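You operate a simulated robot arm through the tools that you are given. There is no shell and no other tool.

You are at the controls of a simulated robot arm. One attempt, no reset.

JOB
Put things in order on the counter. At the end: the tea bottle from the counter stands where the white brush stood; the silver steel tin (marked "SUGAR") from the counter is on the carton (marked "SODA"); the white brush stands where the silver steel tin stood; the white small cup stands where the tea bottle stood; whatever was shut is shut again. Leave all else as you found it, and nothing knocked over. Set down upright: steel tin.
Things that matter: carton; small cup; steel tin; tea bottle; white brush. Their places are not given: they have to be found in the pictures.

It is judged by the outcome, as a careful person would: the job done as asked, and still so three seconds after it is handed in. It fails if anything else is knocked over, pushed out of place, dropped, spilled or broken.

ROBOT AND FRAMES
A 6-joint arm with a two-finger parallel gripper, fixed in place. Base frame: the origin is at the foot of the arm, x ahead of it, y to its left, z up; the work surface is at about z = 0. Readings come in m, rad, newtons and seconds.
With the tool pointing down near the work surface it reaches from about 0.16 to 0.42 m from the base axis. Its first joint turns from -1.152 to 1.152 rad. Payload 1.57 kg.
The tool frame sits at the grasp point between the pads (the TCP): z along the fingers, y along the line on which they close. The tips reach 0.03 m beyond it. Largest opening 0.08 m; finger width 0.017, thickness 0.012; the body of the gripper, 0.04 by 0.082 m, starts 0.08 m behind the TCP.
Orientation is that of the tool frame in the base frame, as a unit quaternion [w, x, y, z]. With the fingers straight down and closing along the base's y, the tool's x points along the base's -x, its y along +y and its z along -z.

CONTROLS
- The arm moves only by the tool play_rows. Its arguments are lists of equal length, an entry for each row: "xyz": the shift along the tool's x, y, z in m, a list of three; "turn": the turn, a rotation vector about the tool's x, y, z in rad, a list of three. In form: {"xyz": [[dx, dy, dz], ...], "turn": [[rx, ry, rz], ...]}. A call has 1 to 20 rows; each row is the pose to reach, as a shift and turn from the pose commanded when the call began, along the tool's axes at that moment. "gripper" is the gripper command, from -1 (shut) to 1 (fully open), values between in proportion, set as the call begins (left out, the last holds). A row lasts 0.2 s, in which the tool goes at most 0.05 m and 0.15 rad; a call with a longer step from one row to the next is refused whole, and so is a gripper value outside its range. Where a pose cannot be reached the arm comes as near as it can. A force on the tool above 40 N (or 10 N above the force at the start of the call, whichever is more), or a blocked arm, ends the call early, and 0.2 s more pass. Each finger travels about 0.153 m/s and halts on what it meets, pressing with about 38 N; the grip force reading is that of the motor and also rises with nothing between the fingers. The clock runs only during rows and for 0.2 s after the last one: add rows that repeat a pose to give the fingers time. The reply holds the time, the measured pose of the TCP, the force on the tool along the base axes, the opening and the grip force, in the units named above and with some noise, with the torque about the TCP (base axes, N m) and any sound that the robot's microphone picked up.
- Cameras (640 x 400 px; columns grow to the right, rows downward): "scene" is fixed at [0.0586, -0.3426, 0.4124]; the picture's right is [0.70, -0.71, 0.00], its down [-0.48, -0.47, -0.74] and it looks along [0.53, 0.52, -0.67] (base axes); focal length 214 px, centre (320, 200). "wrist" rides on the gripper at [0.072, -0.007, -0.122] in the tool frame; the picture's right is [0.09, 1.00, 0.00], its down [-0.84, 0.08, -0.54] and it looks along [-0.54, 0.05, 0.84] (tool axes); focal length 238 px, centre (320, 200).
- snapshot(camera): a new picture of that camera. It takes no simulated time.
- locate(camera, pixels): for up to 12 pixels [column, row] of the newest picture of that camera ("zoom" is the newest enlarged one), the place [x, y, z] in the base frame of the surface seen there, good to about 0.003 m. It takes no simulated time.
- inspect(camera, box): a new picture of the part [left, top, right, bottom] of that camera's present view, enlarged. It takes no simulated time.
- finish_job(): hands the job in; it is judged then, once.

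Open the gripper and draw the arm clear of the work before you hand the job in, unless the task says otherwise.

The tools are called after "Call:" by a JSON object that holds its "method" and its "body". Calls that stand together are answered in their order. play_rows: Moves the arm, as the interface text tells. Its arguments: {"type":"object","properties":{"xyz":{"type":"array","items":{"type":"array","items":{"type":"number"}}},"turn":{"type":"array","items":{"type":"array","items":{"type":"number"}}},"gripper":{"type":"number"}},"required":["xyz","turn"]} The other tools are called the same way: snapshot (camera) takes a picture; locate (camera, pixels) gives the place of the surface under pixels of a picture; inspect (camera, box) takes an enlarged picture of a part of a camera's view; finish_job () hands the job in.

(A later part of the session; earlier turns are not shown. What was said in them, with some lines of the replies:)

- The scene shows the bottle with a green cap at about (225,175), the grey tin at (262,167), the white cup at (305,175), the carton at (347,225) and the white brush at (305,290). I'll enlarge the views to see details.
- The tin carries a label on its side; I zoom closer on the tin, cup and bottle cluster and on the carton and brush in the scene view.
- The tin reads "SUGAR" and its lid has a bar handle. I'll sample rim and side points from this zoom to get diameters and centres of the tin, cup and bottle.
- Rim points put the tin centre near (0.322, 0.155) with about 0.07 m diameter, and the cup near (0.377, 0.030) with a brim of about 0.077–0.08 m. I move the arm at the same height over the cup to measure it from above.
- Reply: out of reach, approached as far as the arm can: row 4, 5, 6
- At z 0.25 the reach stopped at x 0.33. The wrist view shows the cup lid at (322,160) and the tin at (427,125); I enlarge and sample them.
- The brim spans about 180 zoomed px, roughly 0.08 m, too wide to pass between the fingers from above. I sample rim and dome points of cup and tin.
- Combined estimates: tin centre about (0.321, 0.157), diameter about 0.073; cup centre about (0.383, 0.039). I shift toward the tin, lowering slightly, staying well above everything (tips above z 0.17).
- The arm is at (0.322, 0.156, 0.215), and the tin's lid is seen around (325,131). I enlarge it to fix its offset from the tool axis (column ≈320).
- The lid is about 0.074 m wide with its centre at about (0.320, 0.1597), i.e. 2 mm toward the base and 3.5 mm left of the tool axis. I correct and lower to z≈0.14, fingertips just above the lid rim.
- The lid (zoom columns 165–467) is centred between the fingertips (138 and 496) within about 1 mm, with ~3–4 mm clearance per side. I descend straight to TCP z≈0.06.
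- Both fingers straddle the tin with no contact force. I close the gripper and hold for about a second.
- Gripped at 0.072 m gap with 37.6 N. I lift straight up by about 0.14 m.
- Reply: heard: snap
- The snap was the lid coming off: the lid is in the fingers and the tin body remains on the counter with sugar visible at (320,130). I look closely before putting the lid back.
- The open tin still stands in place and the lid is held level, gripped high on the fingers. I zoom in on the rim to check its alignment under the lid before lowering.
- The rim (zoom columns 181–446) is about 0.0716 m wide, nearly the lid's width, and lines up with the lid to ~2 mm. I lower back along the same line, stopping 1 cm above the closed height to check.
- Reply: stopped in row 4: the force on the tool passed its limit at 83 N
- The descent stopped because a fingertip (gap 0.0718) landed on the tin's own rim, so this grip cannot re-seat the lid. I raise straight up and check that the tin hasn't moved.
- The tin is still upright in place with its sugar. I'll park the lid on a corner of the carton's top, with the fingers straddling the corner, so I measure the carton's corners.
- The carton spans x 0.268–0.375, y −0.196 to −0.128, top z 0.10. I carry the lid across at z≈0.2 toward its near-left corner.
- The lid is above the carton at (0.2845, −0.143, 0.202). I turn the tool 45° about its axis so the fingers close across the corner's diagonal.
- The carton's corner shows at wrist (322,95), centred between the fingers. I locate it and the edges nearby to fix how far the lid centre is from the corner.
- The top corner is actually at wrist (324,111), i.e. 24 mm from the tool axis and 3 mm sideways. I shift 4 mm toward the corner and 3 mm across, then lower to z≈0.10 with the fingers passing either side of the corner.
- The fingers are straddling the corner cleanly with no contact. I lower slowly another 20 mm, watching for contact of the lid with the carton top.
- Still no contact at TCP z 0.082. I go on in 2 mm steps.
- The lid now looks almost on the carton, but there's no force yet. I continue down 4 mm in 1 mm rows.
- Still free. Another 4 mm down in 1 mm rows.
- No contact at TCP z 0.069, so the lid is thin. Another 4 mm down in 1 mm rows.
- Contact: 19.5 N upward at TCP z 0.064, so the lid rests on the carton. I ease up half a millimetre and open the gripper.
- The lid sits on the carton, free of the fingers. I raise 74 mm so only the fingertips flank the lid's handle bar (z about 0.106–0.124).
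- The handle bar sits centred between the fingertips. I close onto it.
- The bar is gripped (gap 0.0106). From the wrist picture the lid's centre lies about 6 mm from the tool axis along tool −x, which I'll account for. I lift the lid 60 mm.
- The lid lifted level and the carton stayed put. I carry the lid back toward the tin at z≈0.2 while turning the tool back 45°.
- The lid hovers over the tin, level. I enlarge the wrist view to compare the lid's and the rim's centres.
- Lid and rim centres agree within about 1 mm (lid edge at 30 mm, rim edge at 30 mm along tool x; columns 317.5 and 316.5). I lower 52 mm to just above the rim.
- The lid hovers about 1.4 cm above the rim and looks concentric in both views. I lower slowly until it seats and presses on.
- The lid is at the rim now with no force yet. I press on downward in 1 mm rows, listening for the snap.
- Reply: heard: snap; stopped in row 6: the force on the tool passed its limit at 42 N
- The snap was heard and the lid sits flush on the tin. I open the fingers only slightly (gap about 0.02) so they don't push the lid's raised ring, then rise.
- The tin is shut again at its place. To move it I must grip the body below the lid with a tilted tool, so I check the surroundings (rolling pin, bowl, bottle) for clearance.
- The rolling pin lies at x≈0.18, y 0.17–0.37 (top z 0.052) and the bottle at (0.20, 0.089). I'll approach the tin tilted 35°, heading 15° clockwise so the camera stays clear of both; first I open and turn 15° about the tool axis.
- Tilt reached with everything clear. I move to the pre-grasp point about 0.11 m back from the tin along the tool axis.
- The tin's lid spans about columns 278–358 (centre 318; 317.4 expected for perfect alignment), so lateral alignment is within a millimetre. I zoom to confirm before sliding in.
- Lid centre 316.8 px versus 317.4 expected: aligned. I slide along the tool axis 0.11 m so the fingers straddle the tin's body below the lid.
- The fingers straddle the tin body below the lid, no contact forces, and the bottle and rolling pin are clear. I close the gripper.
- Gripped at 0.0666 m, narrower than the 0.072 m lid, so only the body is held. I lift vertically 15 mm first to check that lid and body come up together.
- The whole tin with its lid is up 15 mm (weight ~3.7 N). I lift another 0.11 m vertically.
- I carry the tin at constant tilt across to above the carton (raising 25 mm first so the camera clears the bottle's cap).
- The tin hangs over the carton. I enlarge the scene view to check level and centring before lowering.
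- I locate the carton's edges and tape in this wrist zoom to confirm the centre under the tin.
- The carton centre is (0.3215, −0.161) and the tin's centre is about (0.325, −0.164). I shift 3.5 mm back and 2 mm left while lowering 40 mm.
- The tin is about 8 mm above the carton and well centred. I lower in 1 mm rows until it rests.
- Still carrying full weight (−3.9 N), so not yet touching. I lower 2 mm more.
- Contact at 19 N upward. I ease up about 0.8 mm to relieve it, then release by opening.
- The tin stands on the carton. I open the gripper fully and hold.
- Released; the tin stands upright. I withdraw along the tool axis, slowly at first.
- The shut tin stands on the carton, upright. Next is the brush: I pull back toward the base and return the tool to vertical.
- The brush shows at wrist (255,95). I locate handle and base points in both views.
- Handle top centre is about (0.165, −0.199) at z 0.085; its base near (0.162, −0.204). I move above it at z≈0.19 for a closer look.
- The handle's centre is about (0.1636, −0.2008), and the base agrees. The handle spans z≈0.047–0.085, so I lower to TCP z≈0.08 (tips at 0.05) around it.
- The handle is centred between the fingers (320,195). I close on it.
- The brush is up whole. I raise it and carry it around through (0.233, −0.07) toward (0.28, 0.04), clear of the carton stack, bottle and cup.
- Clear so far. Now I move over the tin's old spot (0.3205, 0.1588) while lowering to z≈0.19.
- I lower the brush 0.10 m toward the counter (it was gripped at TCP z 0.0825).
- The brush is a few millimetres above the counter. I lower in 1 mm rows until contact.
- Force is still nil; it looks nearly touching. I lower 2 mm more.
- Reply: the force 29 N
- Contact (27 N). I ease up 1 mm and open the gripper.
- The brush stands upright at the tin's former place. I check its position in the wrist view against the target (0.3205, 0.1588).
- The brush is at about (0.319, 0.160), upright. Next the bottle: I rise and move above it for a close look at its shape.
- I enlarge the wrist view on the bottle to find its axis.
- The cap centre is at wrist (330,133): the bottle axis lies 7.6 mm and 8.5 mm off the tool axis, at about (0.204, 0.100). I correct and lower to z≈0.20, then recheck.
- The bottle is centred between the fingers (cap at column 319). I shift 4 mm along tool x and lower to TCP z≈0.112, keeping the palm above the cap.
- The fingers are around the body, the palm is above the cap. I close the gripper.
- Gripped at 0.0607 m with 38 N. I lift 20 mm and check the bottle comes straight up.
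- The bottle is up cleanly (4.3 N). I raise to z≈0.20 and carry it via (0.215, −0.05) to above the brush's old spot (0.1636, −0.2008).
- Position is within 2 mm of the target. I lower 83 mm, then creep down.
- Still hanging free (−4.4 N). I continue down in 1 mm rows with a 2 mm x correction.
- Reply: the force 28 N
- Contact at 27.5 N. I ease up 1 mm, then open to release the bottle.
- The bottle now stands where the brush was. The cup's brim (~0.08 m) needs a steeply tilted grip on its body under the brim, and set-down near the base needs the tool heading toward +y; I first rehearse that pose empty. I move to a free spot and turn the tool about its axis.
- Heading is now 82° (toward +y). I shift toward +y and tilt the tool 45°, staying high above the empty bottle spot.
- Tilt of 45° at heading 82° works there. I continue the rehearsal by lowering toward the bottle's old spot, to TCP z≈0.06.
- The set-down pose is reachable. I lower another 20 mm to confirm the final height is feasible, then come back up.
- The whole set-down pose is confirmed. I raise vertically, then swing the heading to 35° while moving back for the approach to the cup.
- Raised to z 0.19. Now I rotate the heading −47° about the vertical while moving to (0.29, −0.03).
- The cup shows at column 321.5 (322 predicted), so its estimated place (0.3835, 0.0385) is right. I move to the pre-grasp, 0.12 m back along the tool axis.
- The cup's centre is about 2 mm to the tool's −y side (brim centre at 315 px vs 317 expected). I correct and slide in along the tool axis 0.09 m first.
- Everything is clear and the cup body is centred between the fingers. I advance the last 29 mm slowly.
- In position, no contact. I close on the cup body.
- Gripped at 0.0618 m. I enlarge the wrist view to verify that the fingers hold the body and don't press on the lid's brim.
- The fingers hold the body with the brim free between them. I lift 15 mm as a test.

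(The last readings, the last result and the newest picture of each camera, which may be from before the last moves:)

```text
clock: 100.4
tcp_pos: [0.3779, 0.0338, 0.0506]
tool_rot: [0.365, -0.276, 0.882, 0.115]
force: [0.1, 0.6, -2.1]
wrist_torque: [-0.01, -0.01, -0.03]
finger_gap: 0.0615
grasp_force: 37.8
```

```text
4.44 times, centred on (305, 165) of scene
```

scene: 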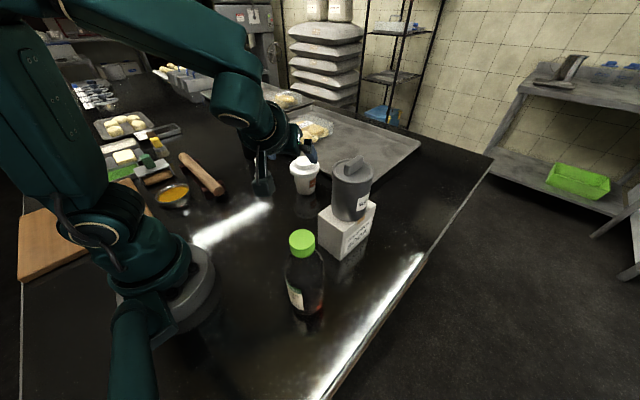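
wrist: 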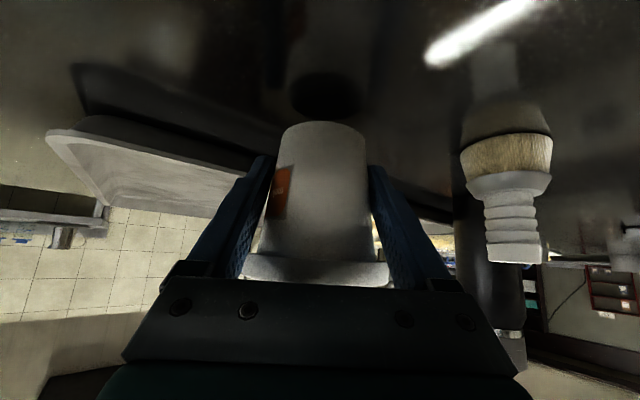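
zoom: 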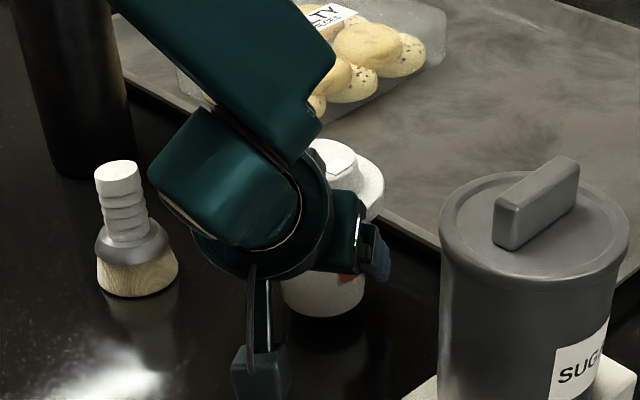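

The cup with its lid is up (2.1 N), held level. I lift another 80 mm vertically.

Call:
{"method": "play_rows", "body": {"xyz": [[-0.0189, 0, -0.0189], [-0.0378, 0, -0.0378], [-0.0567, 0, -0.0566], [-0.0567, 0, -0.0566]], "turn": [[0, 0, 0], [0, 0, 0], [0, 0, 0], [0, 0, 0]]}}

Call:
{"method": "snapshot", "body": {"camera": "scene"}}

```text
clock: 101.4
tcp_pos: [0.3781, 0.0338, 0.1327]
tool_rot: [0.365, -0.277, 0.881, 0.116]
force: [-0.4, 0.3, -1.7]
wrist_torque: [-0.04, 0.03, -0.03]
finger_gap: 0.0616
grasp_force: 38.5
```

```text
taken
```

scene: 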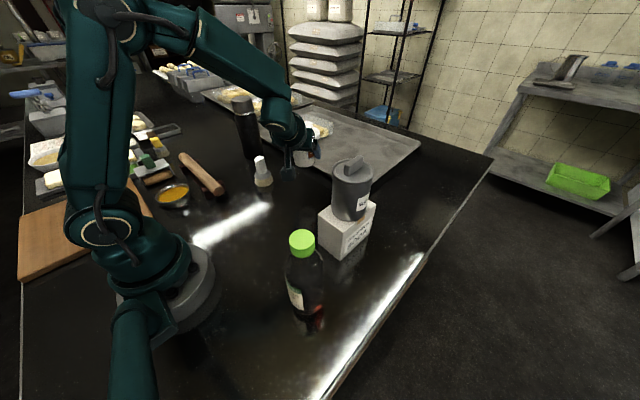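

Now I carry the cup to above the bottle's old spot, yawing the heading from 35° to 82° about the vertical so it stays upright.

Call:
{"method": "play_rows", "body": {"xyz": [[0.0112, 0.0211, -0.0112], [0.0224, 0.0422, -0.0223], [0.0336, 0.0633, -0.0335], [0.0448, 0.0845, -0.0447], [0.056, 0.1056, -0.0559], [0.0672, 0.1267, -0.067], [0.0784, 0.1478, -0.0782], [0.0784, 0.1478, -0.0782]], "turn": [[-0.083, 0, -0.0829], [-0.1661, 0, -0.1657], [-0.2491, 0, -0.2486], [-0.3321, 0, -0.3314], [-0.4151, 0.001, -0.4143], [-0.4982, 0.001, -0.4971], [-0.5812, 0.001, -0.58], [-0.5812, 0.001, -0.58]]}}

Call:
{"method": "snapshot", "body": {"camera": "scene"}}

Call:
{"method": "snapshot", "body": {"camera": "wrist"}}

```text
clock: 103.2
tcp_pos: [0.2012, 0.0923, 0.1308]
tool_rot: [0.288, -0.606, 0.697, 0.252]
force: [-0.3, -0.4, -2.8]
wrist_torque: [-0.01, 0.03, -0.03]
finger_gap: 0.0617
grasp_force: 37.6
```

```text
taken
```

scene: 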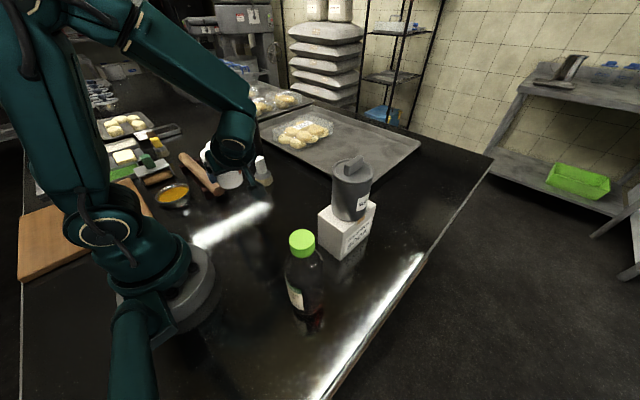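

```text
taken
```

wrist: 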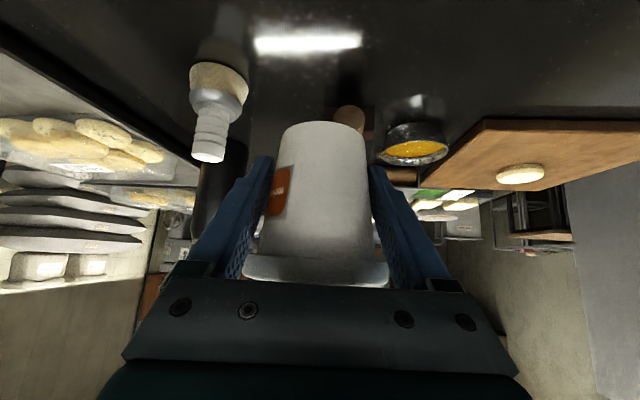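

The cup hangs above the bottle's old place, upright. I lower it vertically 85 mm with a small x correction.

Call:
{"method": "play_rows", "body": {"xyz": [[0.015, -0.0018, 0.015], [0.03, -0.0018, 0.03], [0.0451, -0.0018, 0.0451], [0.0601, -0.0018, 0.0601], [0.0601, -0.0018, 0.0601]], "turn": [[0, 0, 0], [0, 0, 0], [0, 0, 0], [0, 0, 0], [0, 0, 0]]}}

Call:
{"method": "inspect", "body": {"camera": "scene", "box": [170, 120, 290, 240]}}

Call:
{"method": "snapshot", "body": {"camera": "wrist"}}

```text
clock: 104.4
tcp_pos: [0.2016, 0.0928, 0.045]
tool_rot: [0.288, -0.605, 0.698, 0.252]
force: [-0.1, -0.5, -1.2]
wrist_torque: [0.0, 0.03, -0.02]
finger_gap: 0.0615
grasp_force: 37.9
```

```text
3.33 times, centred on (230, 180) of scene
```

zoom: 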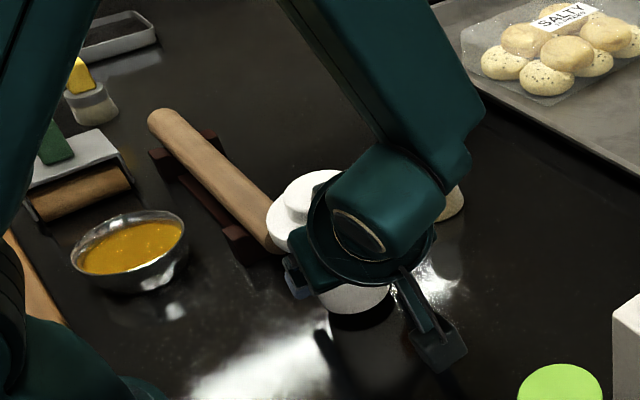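

```text
taken
```

wrist: 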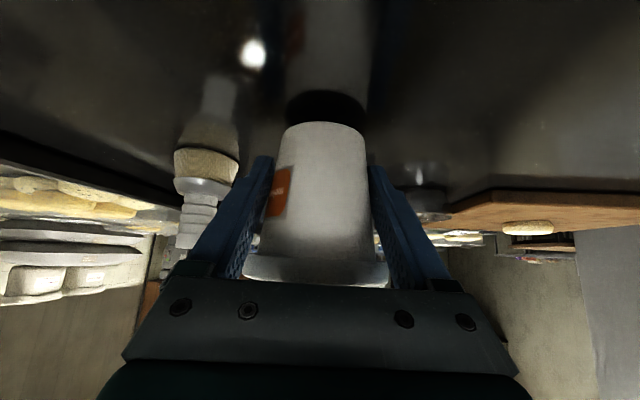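

About 9 mm to go. I creep down in ~1.5 mm rows.

Call:
{"method": "play_rows", "body": {"xyz": [[0.0014, 0, 0.0014], [0.0028, 0, 0.0028], [0.0039, 0, 0.0039], [0.0046, 0, 0.0046], [0.0053, 0, 0.0053], [0.0053, 0, 0.0053]], "turn": [[0, 0, 0], [0, 0, 0], [0, 0, 0], [0, 0, 0], [0, 0, 0], [0, 0, 0]]}}

```text
clock: 105.8
tcp_pos: [0.204, 0.0909, 0.038]
tool_rot: [0.288, -0.605, 0.699, 0.251]
force: [-0.2, 0.8, -2.1]
wrist_torque: [-0.01, 0.0, -0.01]
finger_gap: 0.0616
grasp_force: 37.7
```

Call:
{"method": "play_rows", "body": {"xyz": [[0.0007, 0, 0.0007], [0.0014, 0, 0.0014], [0.0014, 0, 0.0014]], "turn": [[0, 0, 0], [0, 0, 0], [0, 0, 0]]}}

```text
clock: 106.6
tcp_pos: [0.2042, 0.0922, 0.0363]
tool_rot: [0.289, -0.605, 0.699, 0.251]
force: [-0.8, 0.3, -2.1]
wrist_torque: [0.01, 0.0, 0.01]
finger_gap: 0.0616
grasp_force: 38.4
```

Still free (−2.1 N). I go down another 1.5 mm.

Call:
{"method": "play_rows", "body": {"xyz": [[0.0005, 0, 0.0005], [0.001, 0, 0.001], [0.001, 0, 0.001]], "turn": [[0, 0, 0], [0, 0, 0], [0, 0, 0]]}}

```text
clock: 107.4
tcp_pos: [0.2051, 0.0923, 0.0354]
tool_rot: [0.29, -0.605, 0.698, 0.252]
force: [-2.3, -8.3, 27.4]
wrist_torque: [0.19, 0.1, 0.15]
finger_gap: 0.0615
grasp_force: 37.9
```

Contact. I ease up slightly, open, and check the cup before withdrawing.

Call:
{"method": "play_rows", "body": {"xyz": [[-0.0006, 0, -0.0006], [-0.0006, 0, -0.0006]], "turn": [[0, 0, 0], [0, 0, 0]]}}

Call:
{"method": "play_rows", "body": {"xyz": [[0, 0, 0], [0, 0, 0], [0, 0, 0]], "turn": [[0, 0, 0], [0, 0, 0], [0, 0, 0]], "gripper": 1}}

Call:
{"method": "snapshot", "body": {"camera": "wrist"}}

```text
clock: 108.0
tcp_pos: [0.2054, 0.0915, 0.0355]
tool_rot: [0.289, -0.604, 0.698, 0.252]
force: [1.3, 3.5, 6.8]
wrist_torque: [0.4, -0.05, -0.05]
finger_gap: 0.0612
grasp_force: 37.6
```

```text
clock: 108.8
tcp_pos: [0.2043, 0.0913, 0.0356]
tool_rot: [0.289, -0.605, 0.698, 0.252]
force: [0.0, 0.6, -0.3]
wrist_torque: [0.0, 0.04, 0.03]
finger_gap: 0.0801
grasp_force: 0.0
```

```text
taken
```

wrist: 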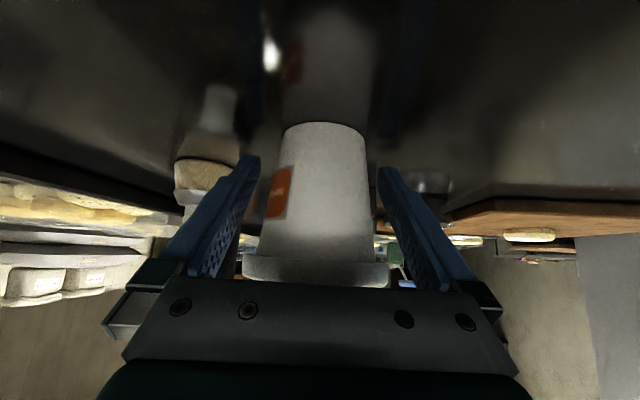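

Released and standing. I withdraw along the tool axis, slowly first.

Call:
{"method": "play_rows", "body": {"xyz": [[0, 0, -0.01], [0, 0, -0.025], [0, 0, -0.045], [0, 0, -0.07], [0, 0, -0.1], [0, 0, -0.13], [0, 0, -0.13]], "turn": [[0, 0, 0], [0, 0, 0], [0, 0, 0], [0, 0, 0], [0, 0, 0], [0, 0, 0], [0, 0, 0]]}}

Call:
{"method": "snapshot", "body": {"camera": "scene"}}

Call:
{"method": "snapshot", "body": {"camera": "wrist"}}

```text
clock: 110.4
tcp_pos: [0.1912, 0.0011, 0.1277]
tool_rot: [0.289, -0.605, 0.698, 0.252]
force: [-0.3, -0.4, 0.2]
wrist_torque: [0.03, -0.02, 0.02]
finger_gap: 0.0802
grasp_force: 0.1
```

```text
taken
```

scene: 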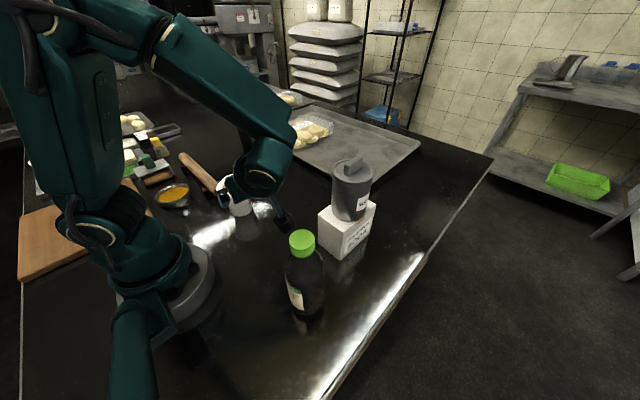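

```text
taken
```

wrist: 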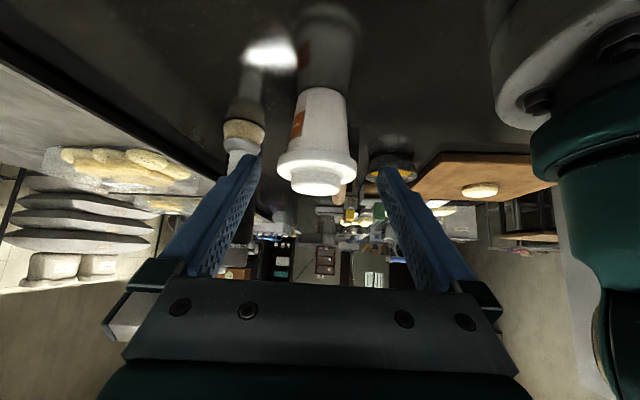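

The cup stands at the bottle's old place. The camera housing is near the bottle's cap, so I go straight up before anything else.

Call:
{"method": "play_rows", "body": {"xyz": [[-0.0212, 0, -0.0212], [-0.0424, 0, -0.0424], [-0.0636, 0, -0.0636], [-0.0849, 0, -0.0848], [-0.0849, 0, -0.0848]], "turn": [[0, 0, 0], [0, 0, 0], [0, 0, 0], [0, 0, 0], [0, 0, 0]]}}

Call:
{"method": "snapshot", "body": {"camera": "scene"}}

```text
clock: 111.6
tcp_pos: [0.1938, 0.0003, 0.2477]
tool_rot: [0.289, -0.605, 0.698, 0.251]
force: [-0.1, 0.1, -0.7]
wrist_torque: [0.01, -0.03, 0.01]
finger_gap: 0.0798
grasp_force: 0.1
```

```text
taken
```

scene: 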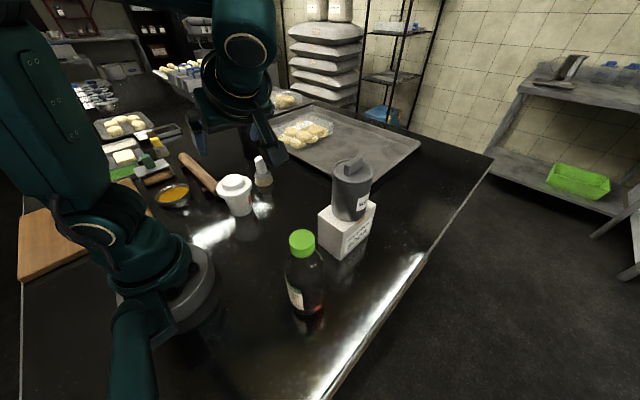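

All pieces stand. I untilt the tool to vertical at this height and then inspect the results.

Call:
{"method": "play_rows", "body": {"xyz": [[0, 0, 0], [0, 0, 0], [0, 0, 0], [0, 0, 0], [0, 0, 0], [0, 0, 0], [0, 0, 0]], "turn": [[0, 0.131, 0], [0, 0.262, 0], [0, 0.393, 0], [0, 0.524, 0], [0, 0.655, 0], [0, 0.785, 0], [0, 0.785, 0]]}}

Call:
{"method": "inspect", "body": {"camera": "scene", "box": [190, 100, 390, 330]}}

Call:
{"method": "snapshot", "body": {"camera": "wrist"}}

```text
clock: 113.2
tcp_pos: [0.1933, 0.0007, 0.2496]
tool_rot: [-0.002, -0.655, 0.756, 0.0]
force: [0.2, 1.4, 0.8]
wrist_torque: [0.01, -0.01, 0.0]
finger_gap: 0.0799
grasp_force: 0.1
```

```text
1.74 times, centred on (290, 215) of scene
```

zoom: 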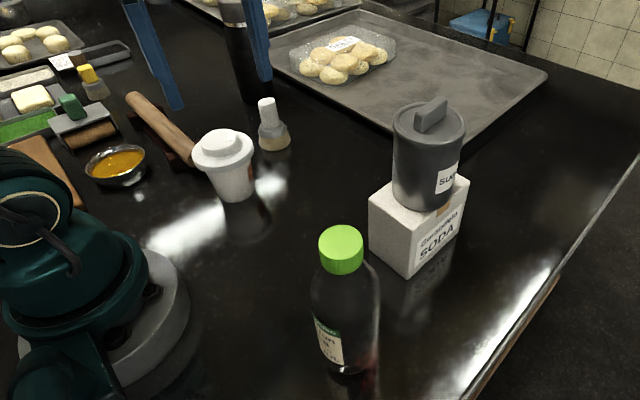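

```text
taken
```

wrist: 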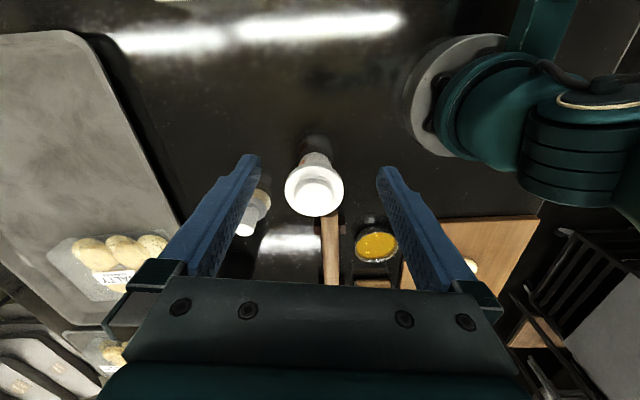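

Everything stands upright. I verify the final positions and that the lids are seated.

Call:
{"method": "locate", "body": {"camera": "wrist", "pixels": [[317, 197], [286, 188], [343, 190], [245, 225], [376, 245]]}}

Call:
{"method": "inspect", "body": {"camera": "scene", "box": [200, 130, 300, 230]}}

Call:
{"method": "inspect", "body": {"camera": "scene", "box": [280, 140, 390, 340]}}

```text
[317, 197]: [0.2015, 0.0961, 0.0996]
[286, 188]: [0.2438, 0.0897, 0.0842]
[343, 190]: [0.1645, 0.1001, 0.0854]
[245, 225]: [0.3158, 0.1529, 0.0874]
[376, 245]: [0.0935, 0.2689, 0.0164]
```

```text
4.00 times, centred on (250, 180) of scene
```

zoom: 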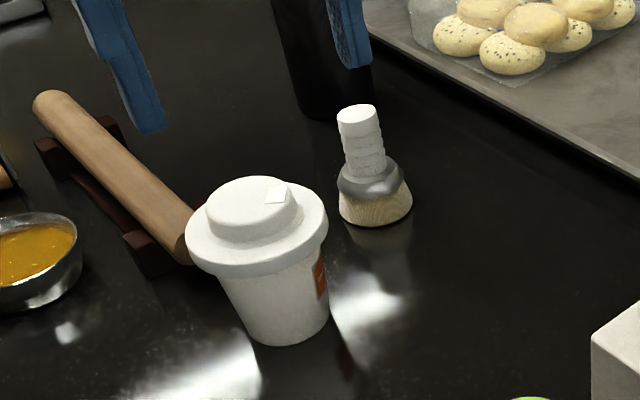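

```text
2.00 times, centred on (335, 240) of scene
```

zoom: 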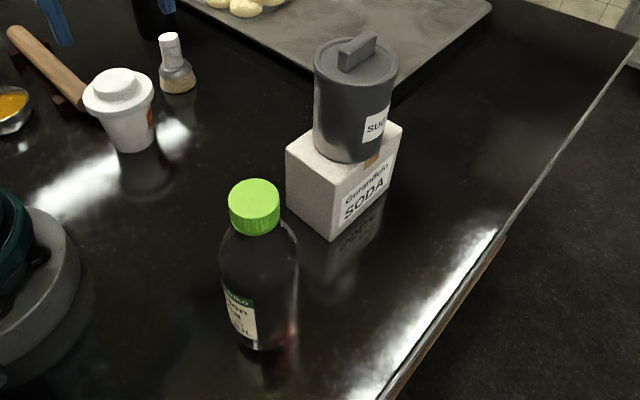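

The cup is at about (0.204, 0.096), the brush at (0.318, 0.158), the bottle at the brush's old spot, and the shut SUGAR tin sits square on the SODA carton. I raise the open gripper a little further clear and take a last look.

Call:
{"method": "play_rows", "body": {"xyz": [[0, 0, -0.025], [0, 0, -0.05], [0, 0, -0.05], [0, 0, -0.05], [0, 0, -0.05]], "turn": [[0, 0, 0], [0, 0, 0], [0, 0, 0], [0, 0, 0], [0, 0, 0]], "gripper": 1}}

Call:
{"method": "snapshot", "body": {"camera": "scene"}}

Call:
{"method": "locate", "body": {"camera": "scene", "pixels": [[352, 170], [335, 168], [370, 172], [352, 180], [320, 215], [375, 203], [301, 238], [263, 160], [235, 182]]}}

```text
clock: 114.4
tcp_pos: [0.1924, -0.0002, 0.2979]
tool_rot: [-0.001, -0.655, 0.756, 0.001]
force: [-0.5, 0.2, -0.7]
wrist_torque: [0.0, 0.02, -0.02]
finger_gap: 0.08
grasp_force: 0.1
```

```text
taken
```

scene: 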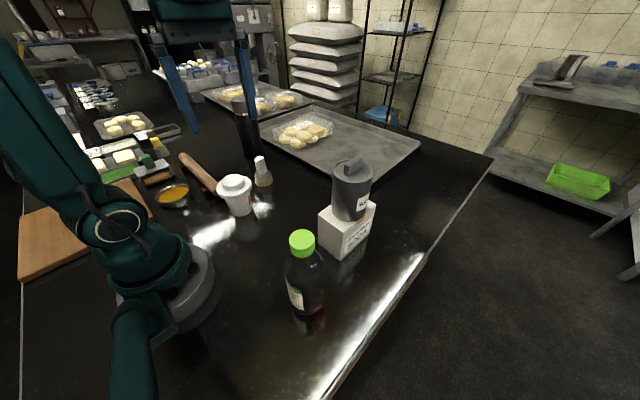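

```text
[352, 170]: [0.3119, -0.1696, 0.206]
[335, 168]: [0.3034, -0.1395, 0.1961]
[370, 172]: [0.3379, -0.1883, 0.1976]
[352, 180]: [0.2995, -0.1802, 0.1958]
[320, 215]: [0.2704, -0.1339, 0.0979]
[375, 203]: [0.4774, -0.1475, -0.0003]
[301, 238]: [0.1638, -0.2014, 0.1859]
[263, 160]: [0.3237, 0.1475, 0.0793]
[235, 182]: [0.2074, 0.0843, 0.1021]
```

The lid's rim reads z≈0.197, which is 0.1 m plus its original closed height. The bottle's cap is at (0.164, −0.201), the carton is unmoved, and the gripper is open and clear. I hand the job in.

Call:
{"method": "finish_job", "body": {}}

```text
The job is handed in.
```

The job is handed in, with all four items in their asked places by the last pictures. I have no verdict back.

| Item | Where it stands now | Position (x, y in m) |
|---|---|---|
| Tea bottle | where the white brush stood | about (0.164, −0.201) |
| Steel tin ("SUGAR") | upright on the "SODA" carton, lid on | about (0.32, −0.16) |
| White brush | where the steel tin stood | about (0.32, 0.16) |
| Small cup | where the tea bottle stood, lid on | about (0.204, 0.096) |

- **Lid came off once:** my first lift of the tin pulled its lid off and left the open tin, with sugar inside, on the counter. I set the lid on the carton, then pressed it back on until it snapped. After that I carried the tin by its body. No sugar spill showed in the pictures.
- **One hard contact:** while I was first trying to put the lid back, a fingertip landed on the tin's rim at 83 N and the arm stopped. The tin stayed upright in place.
- **Placement accuracy:** the moved items are within about 5 mm of the original spots, as far as I could measure.

The carton and the other items on the counter looked undisturbed in the last picture. The gripper is open and the arm is drawn up clear of the work.
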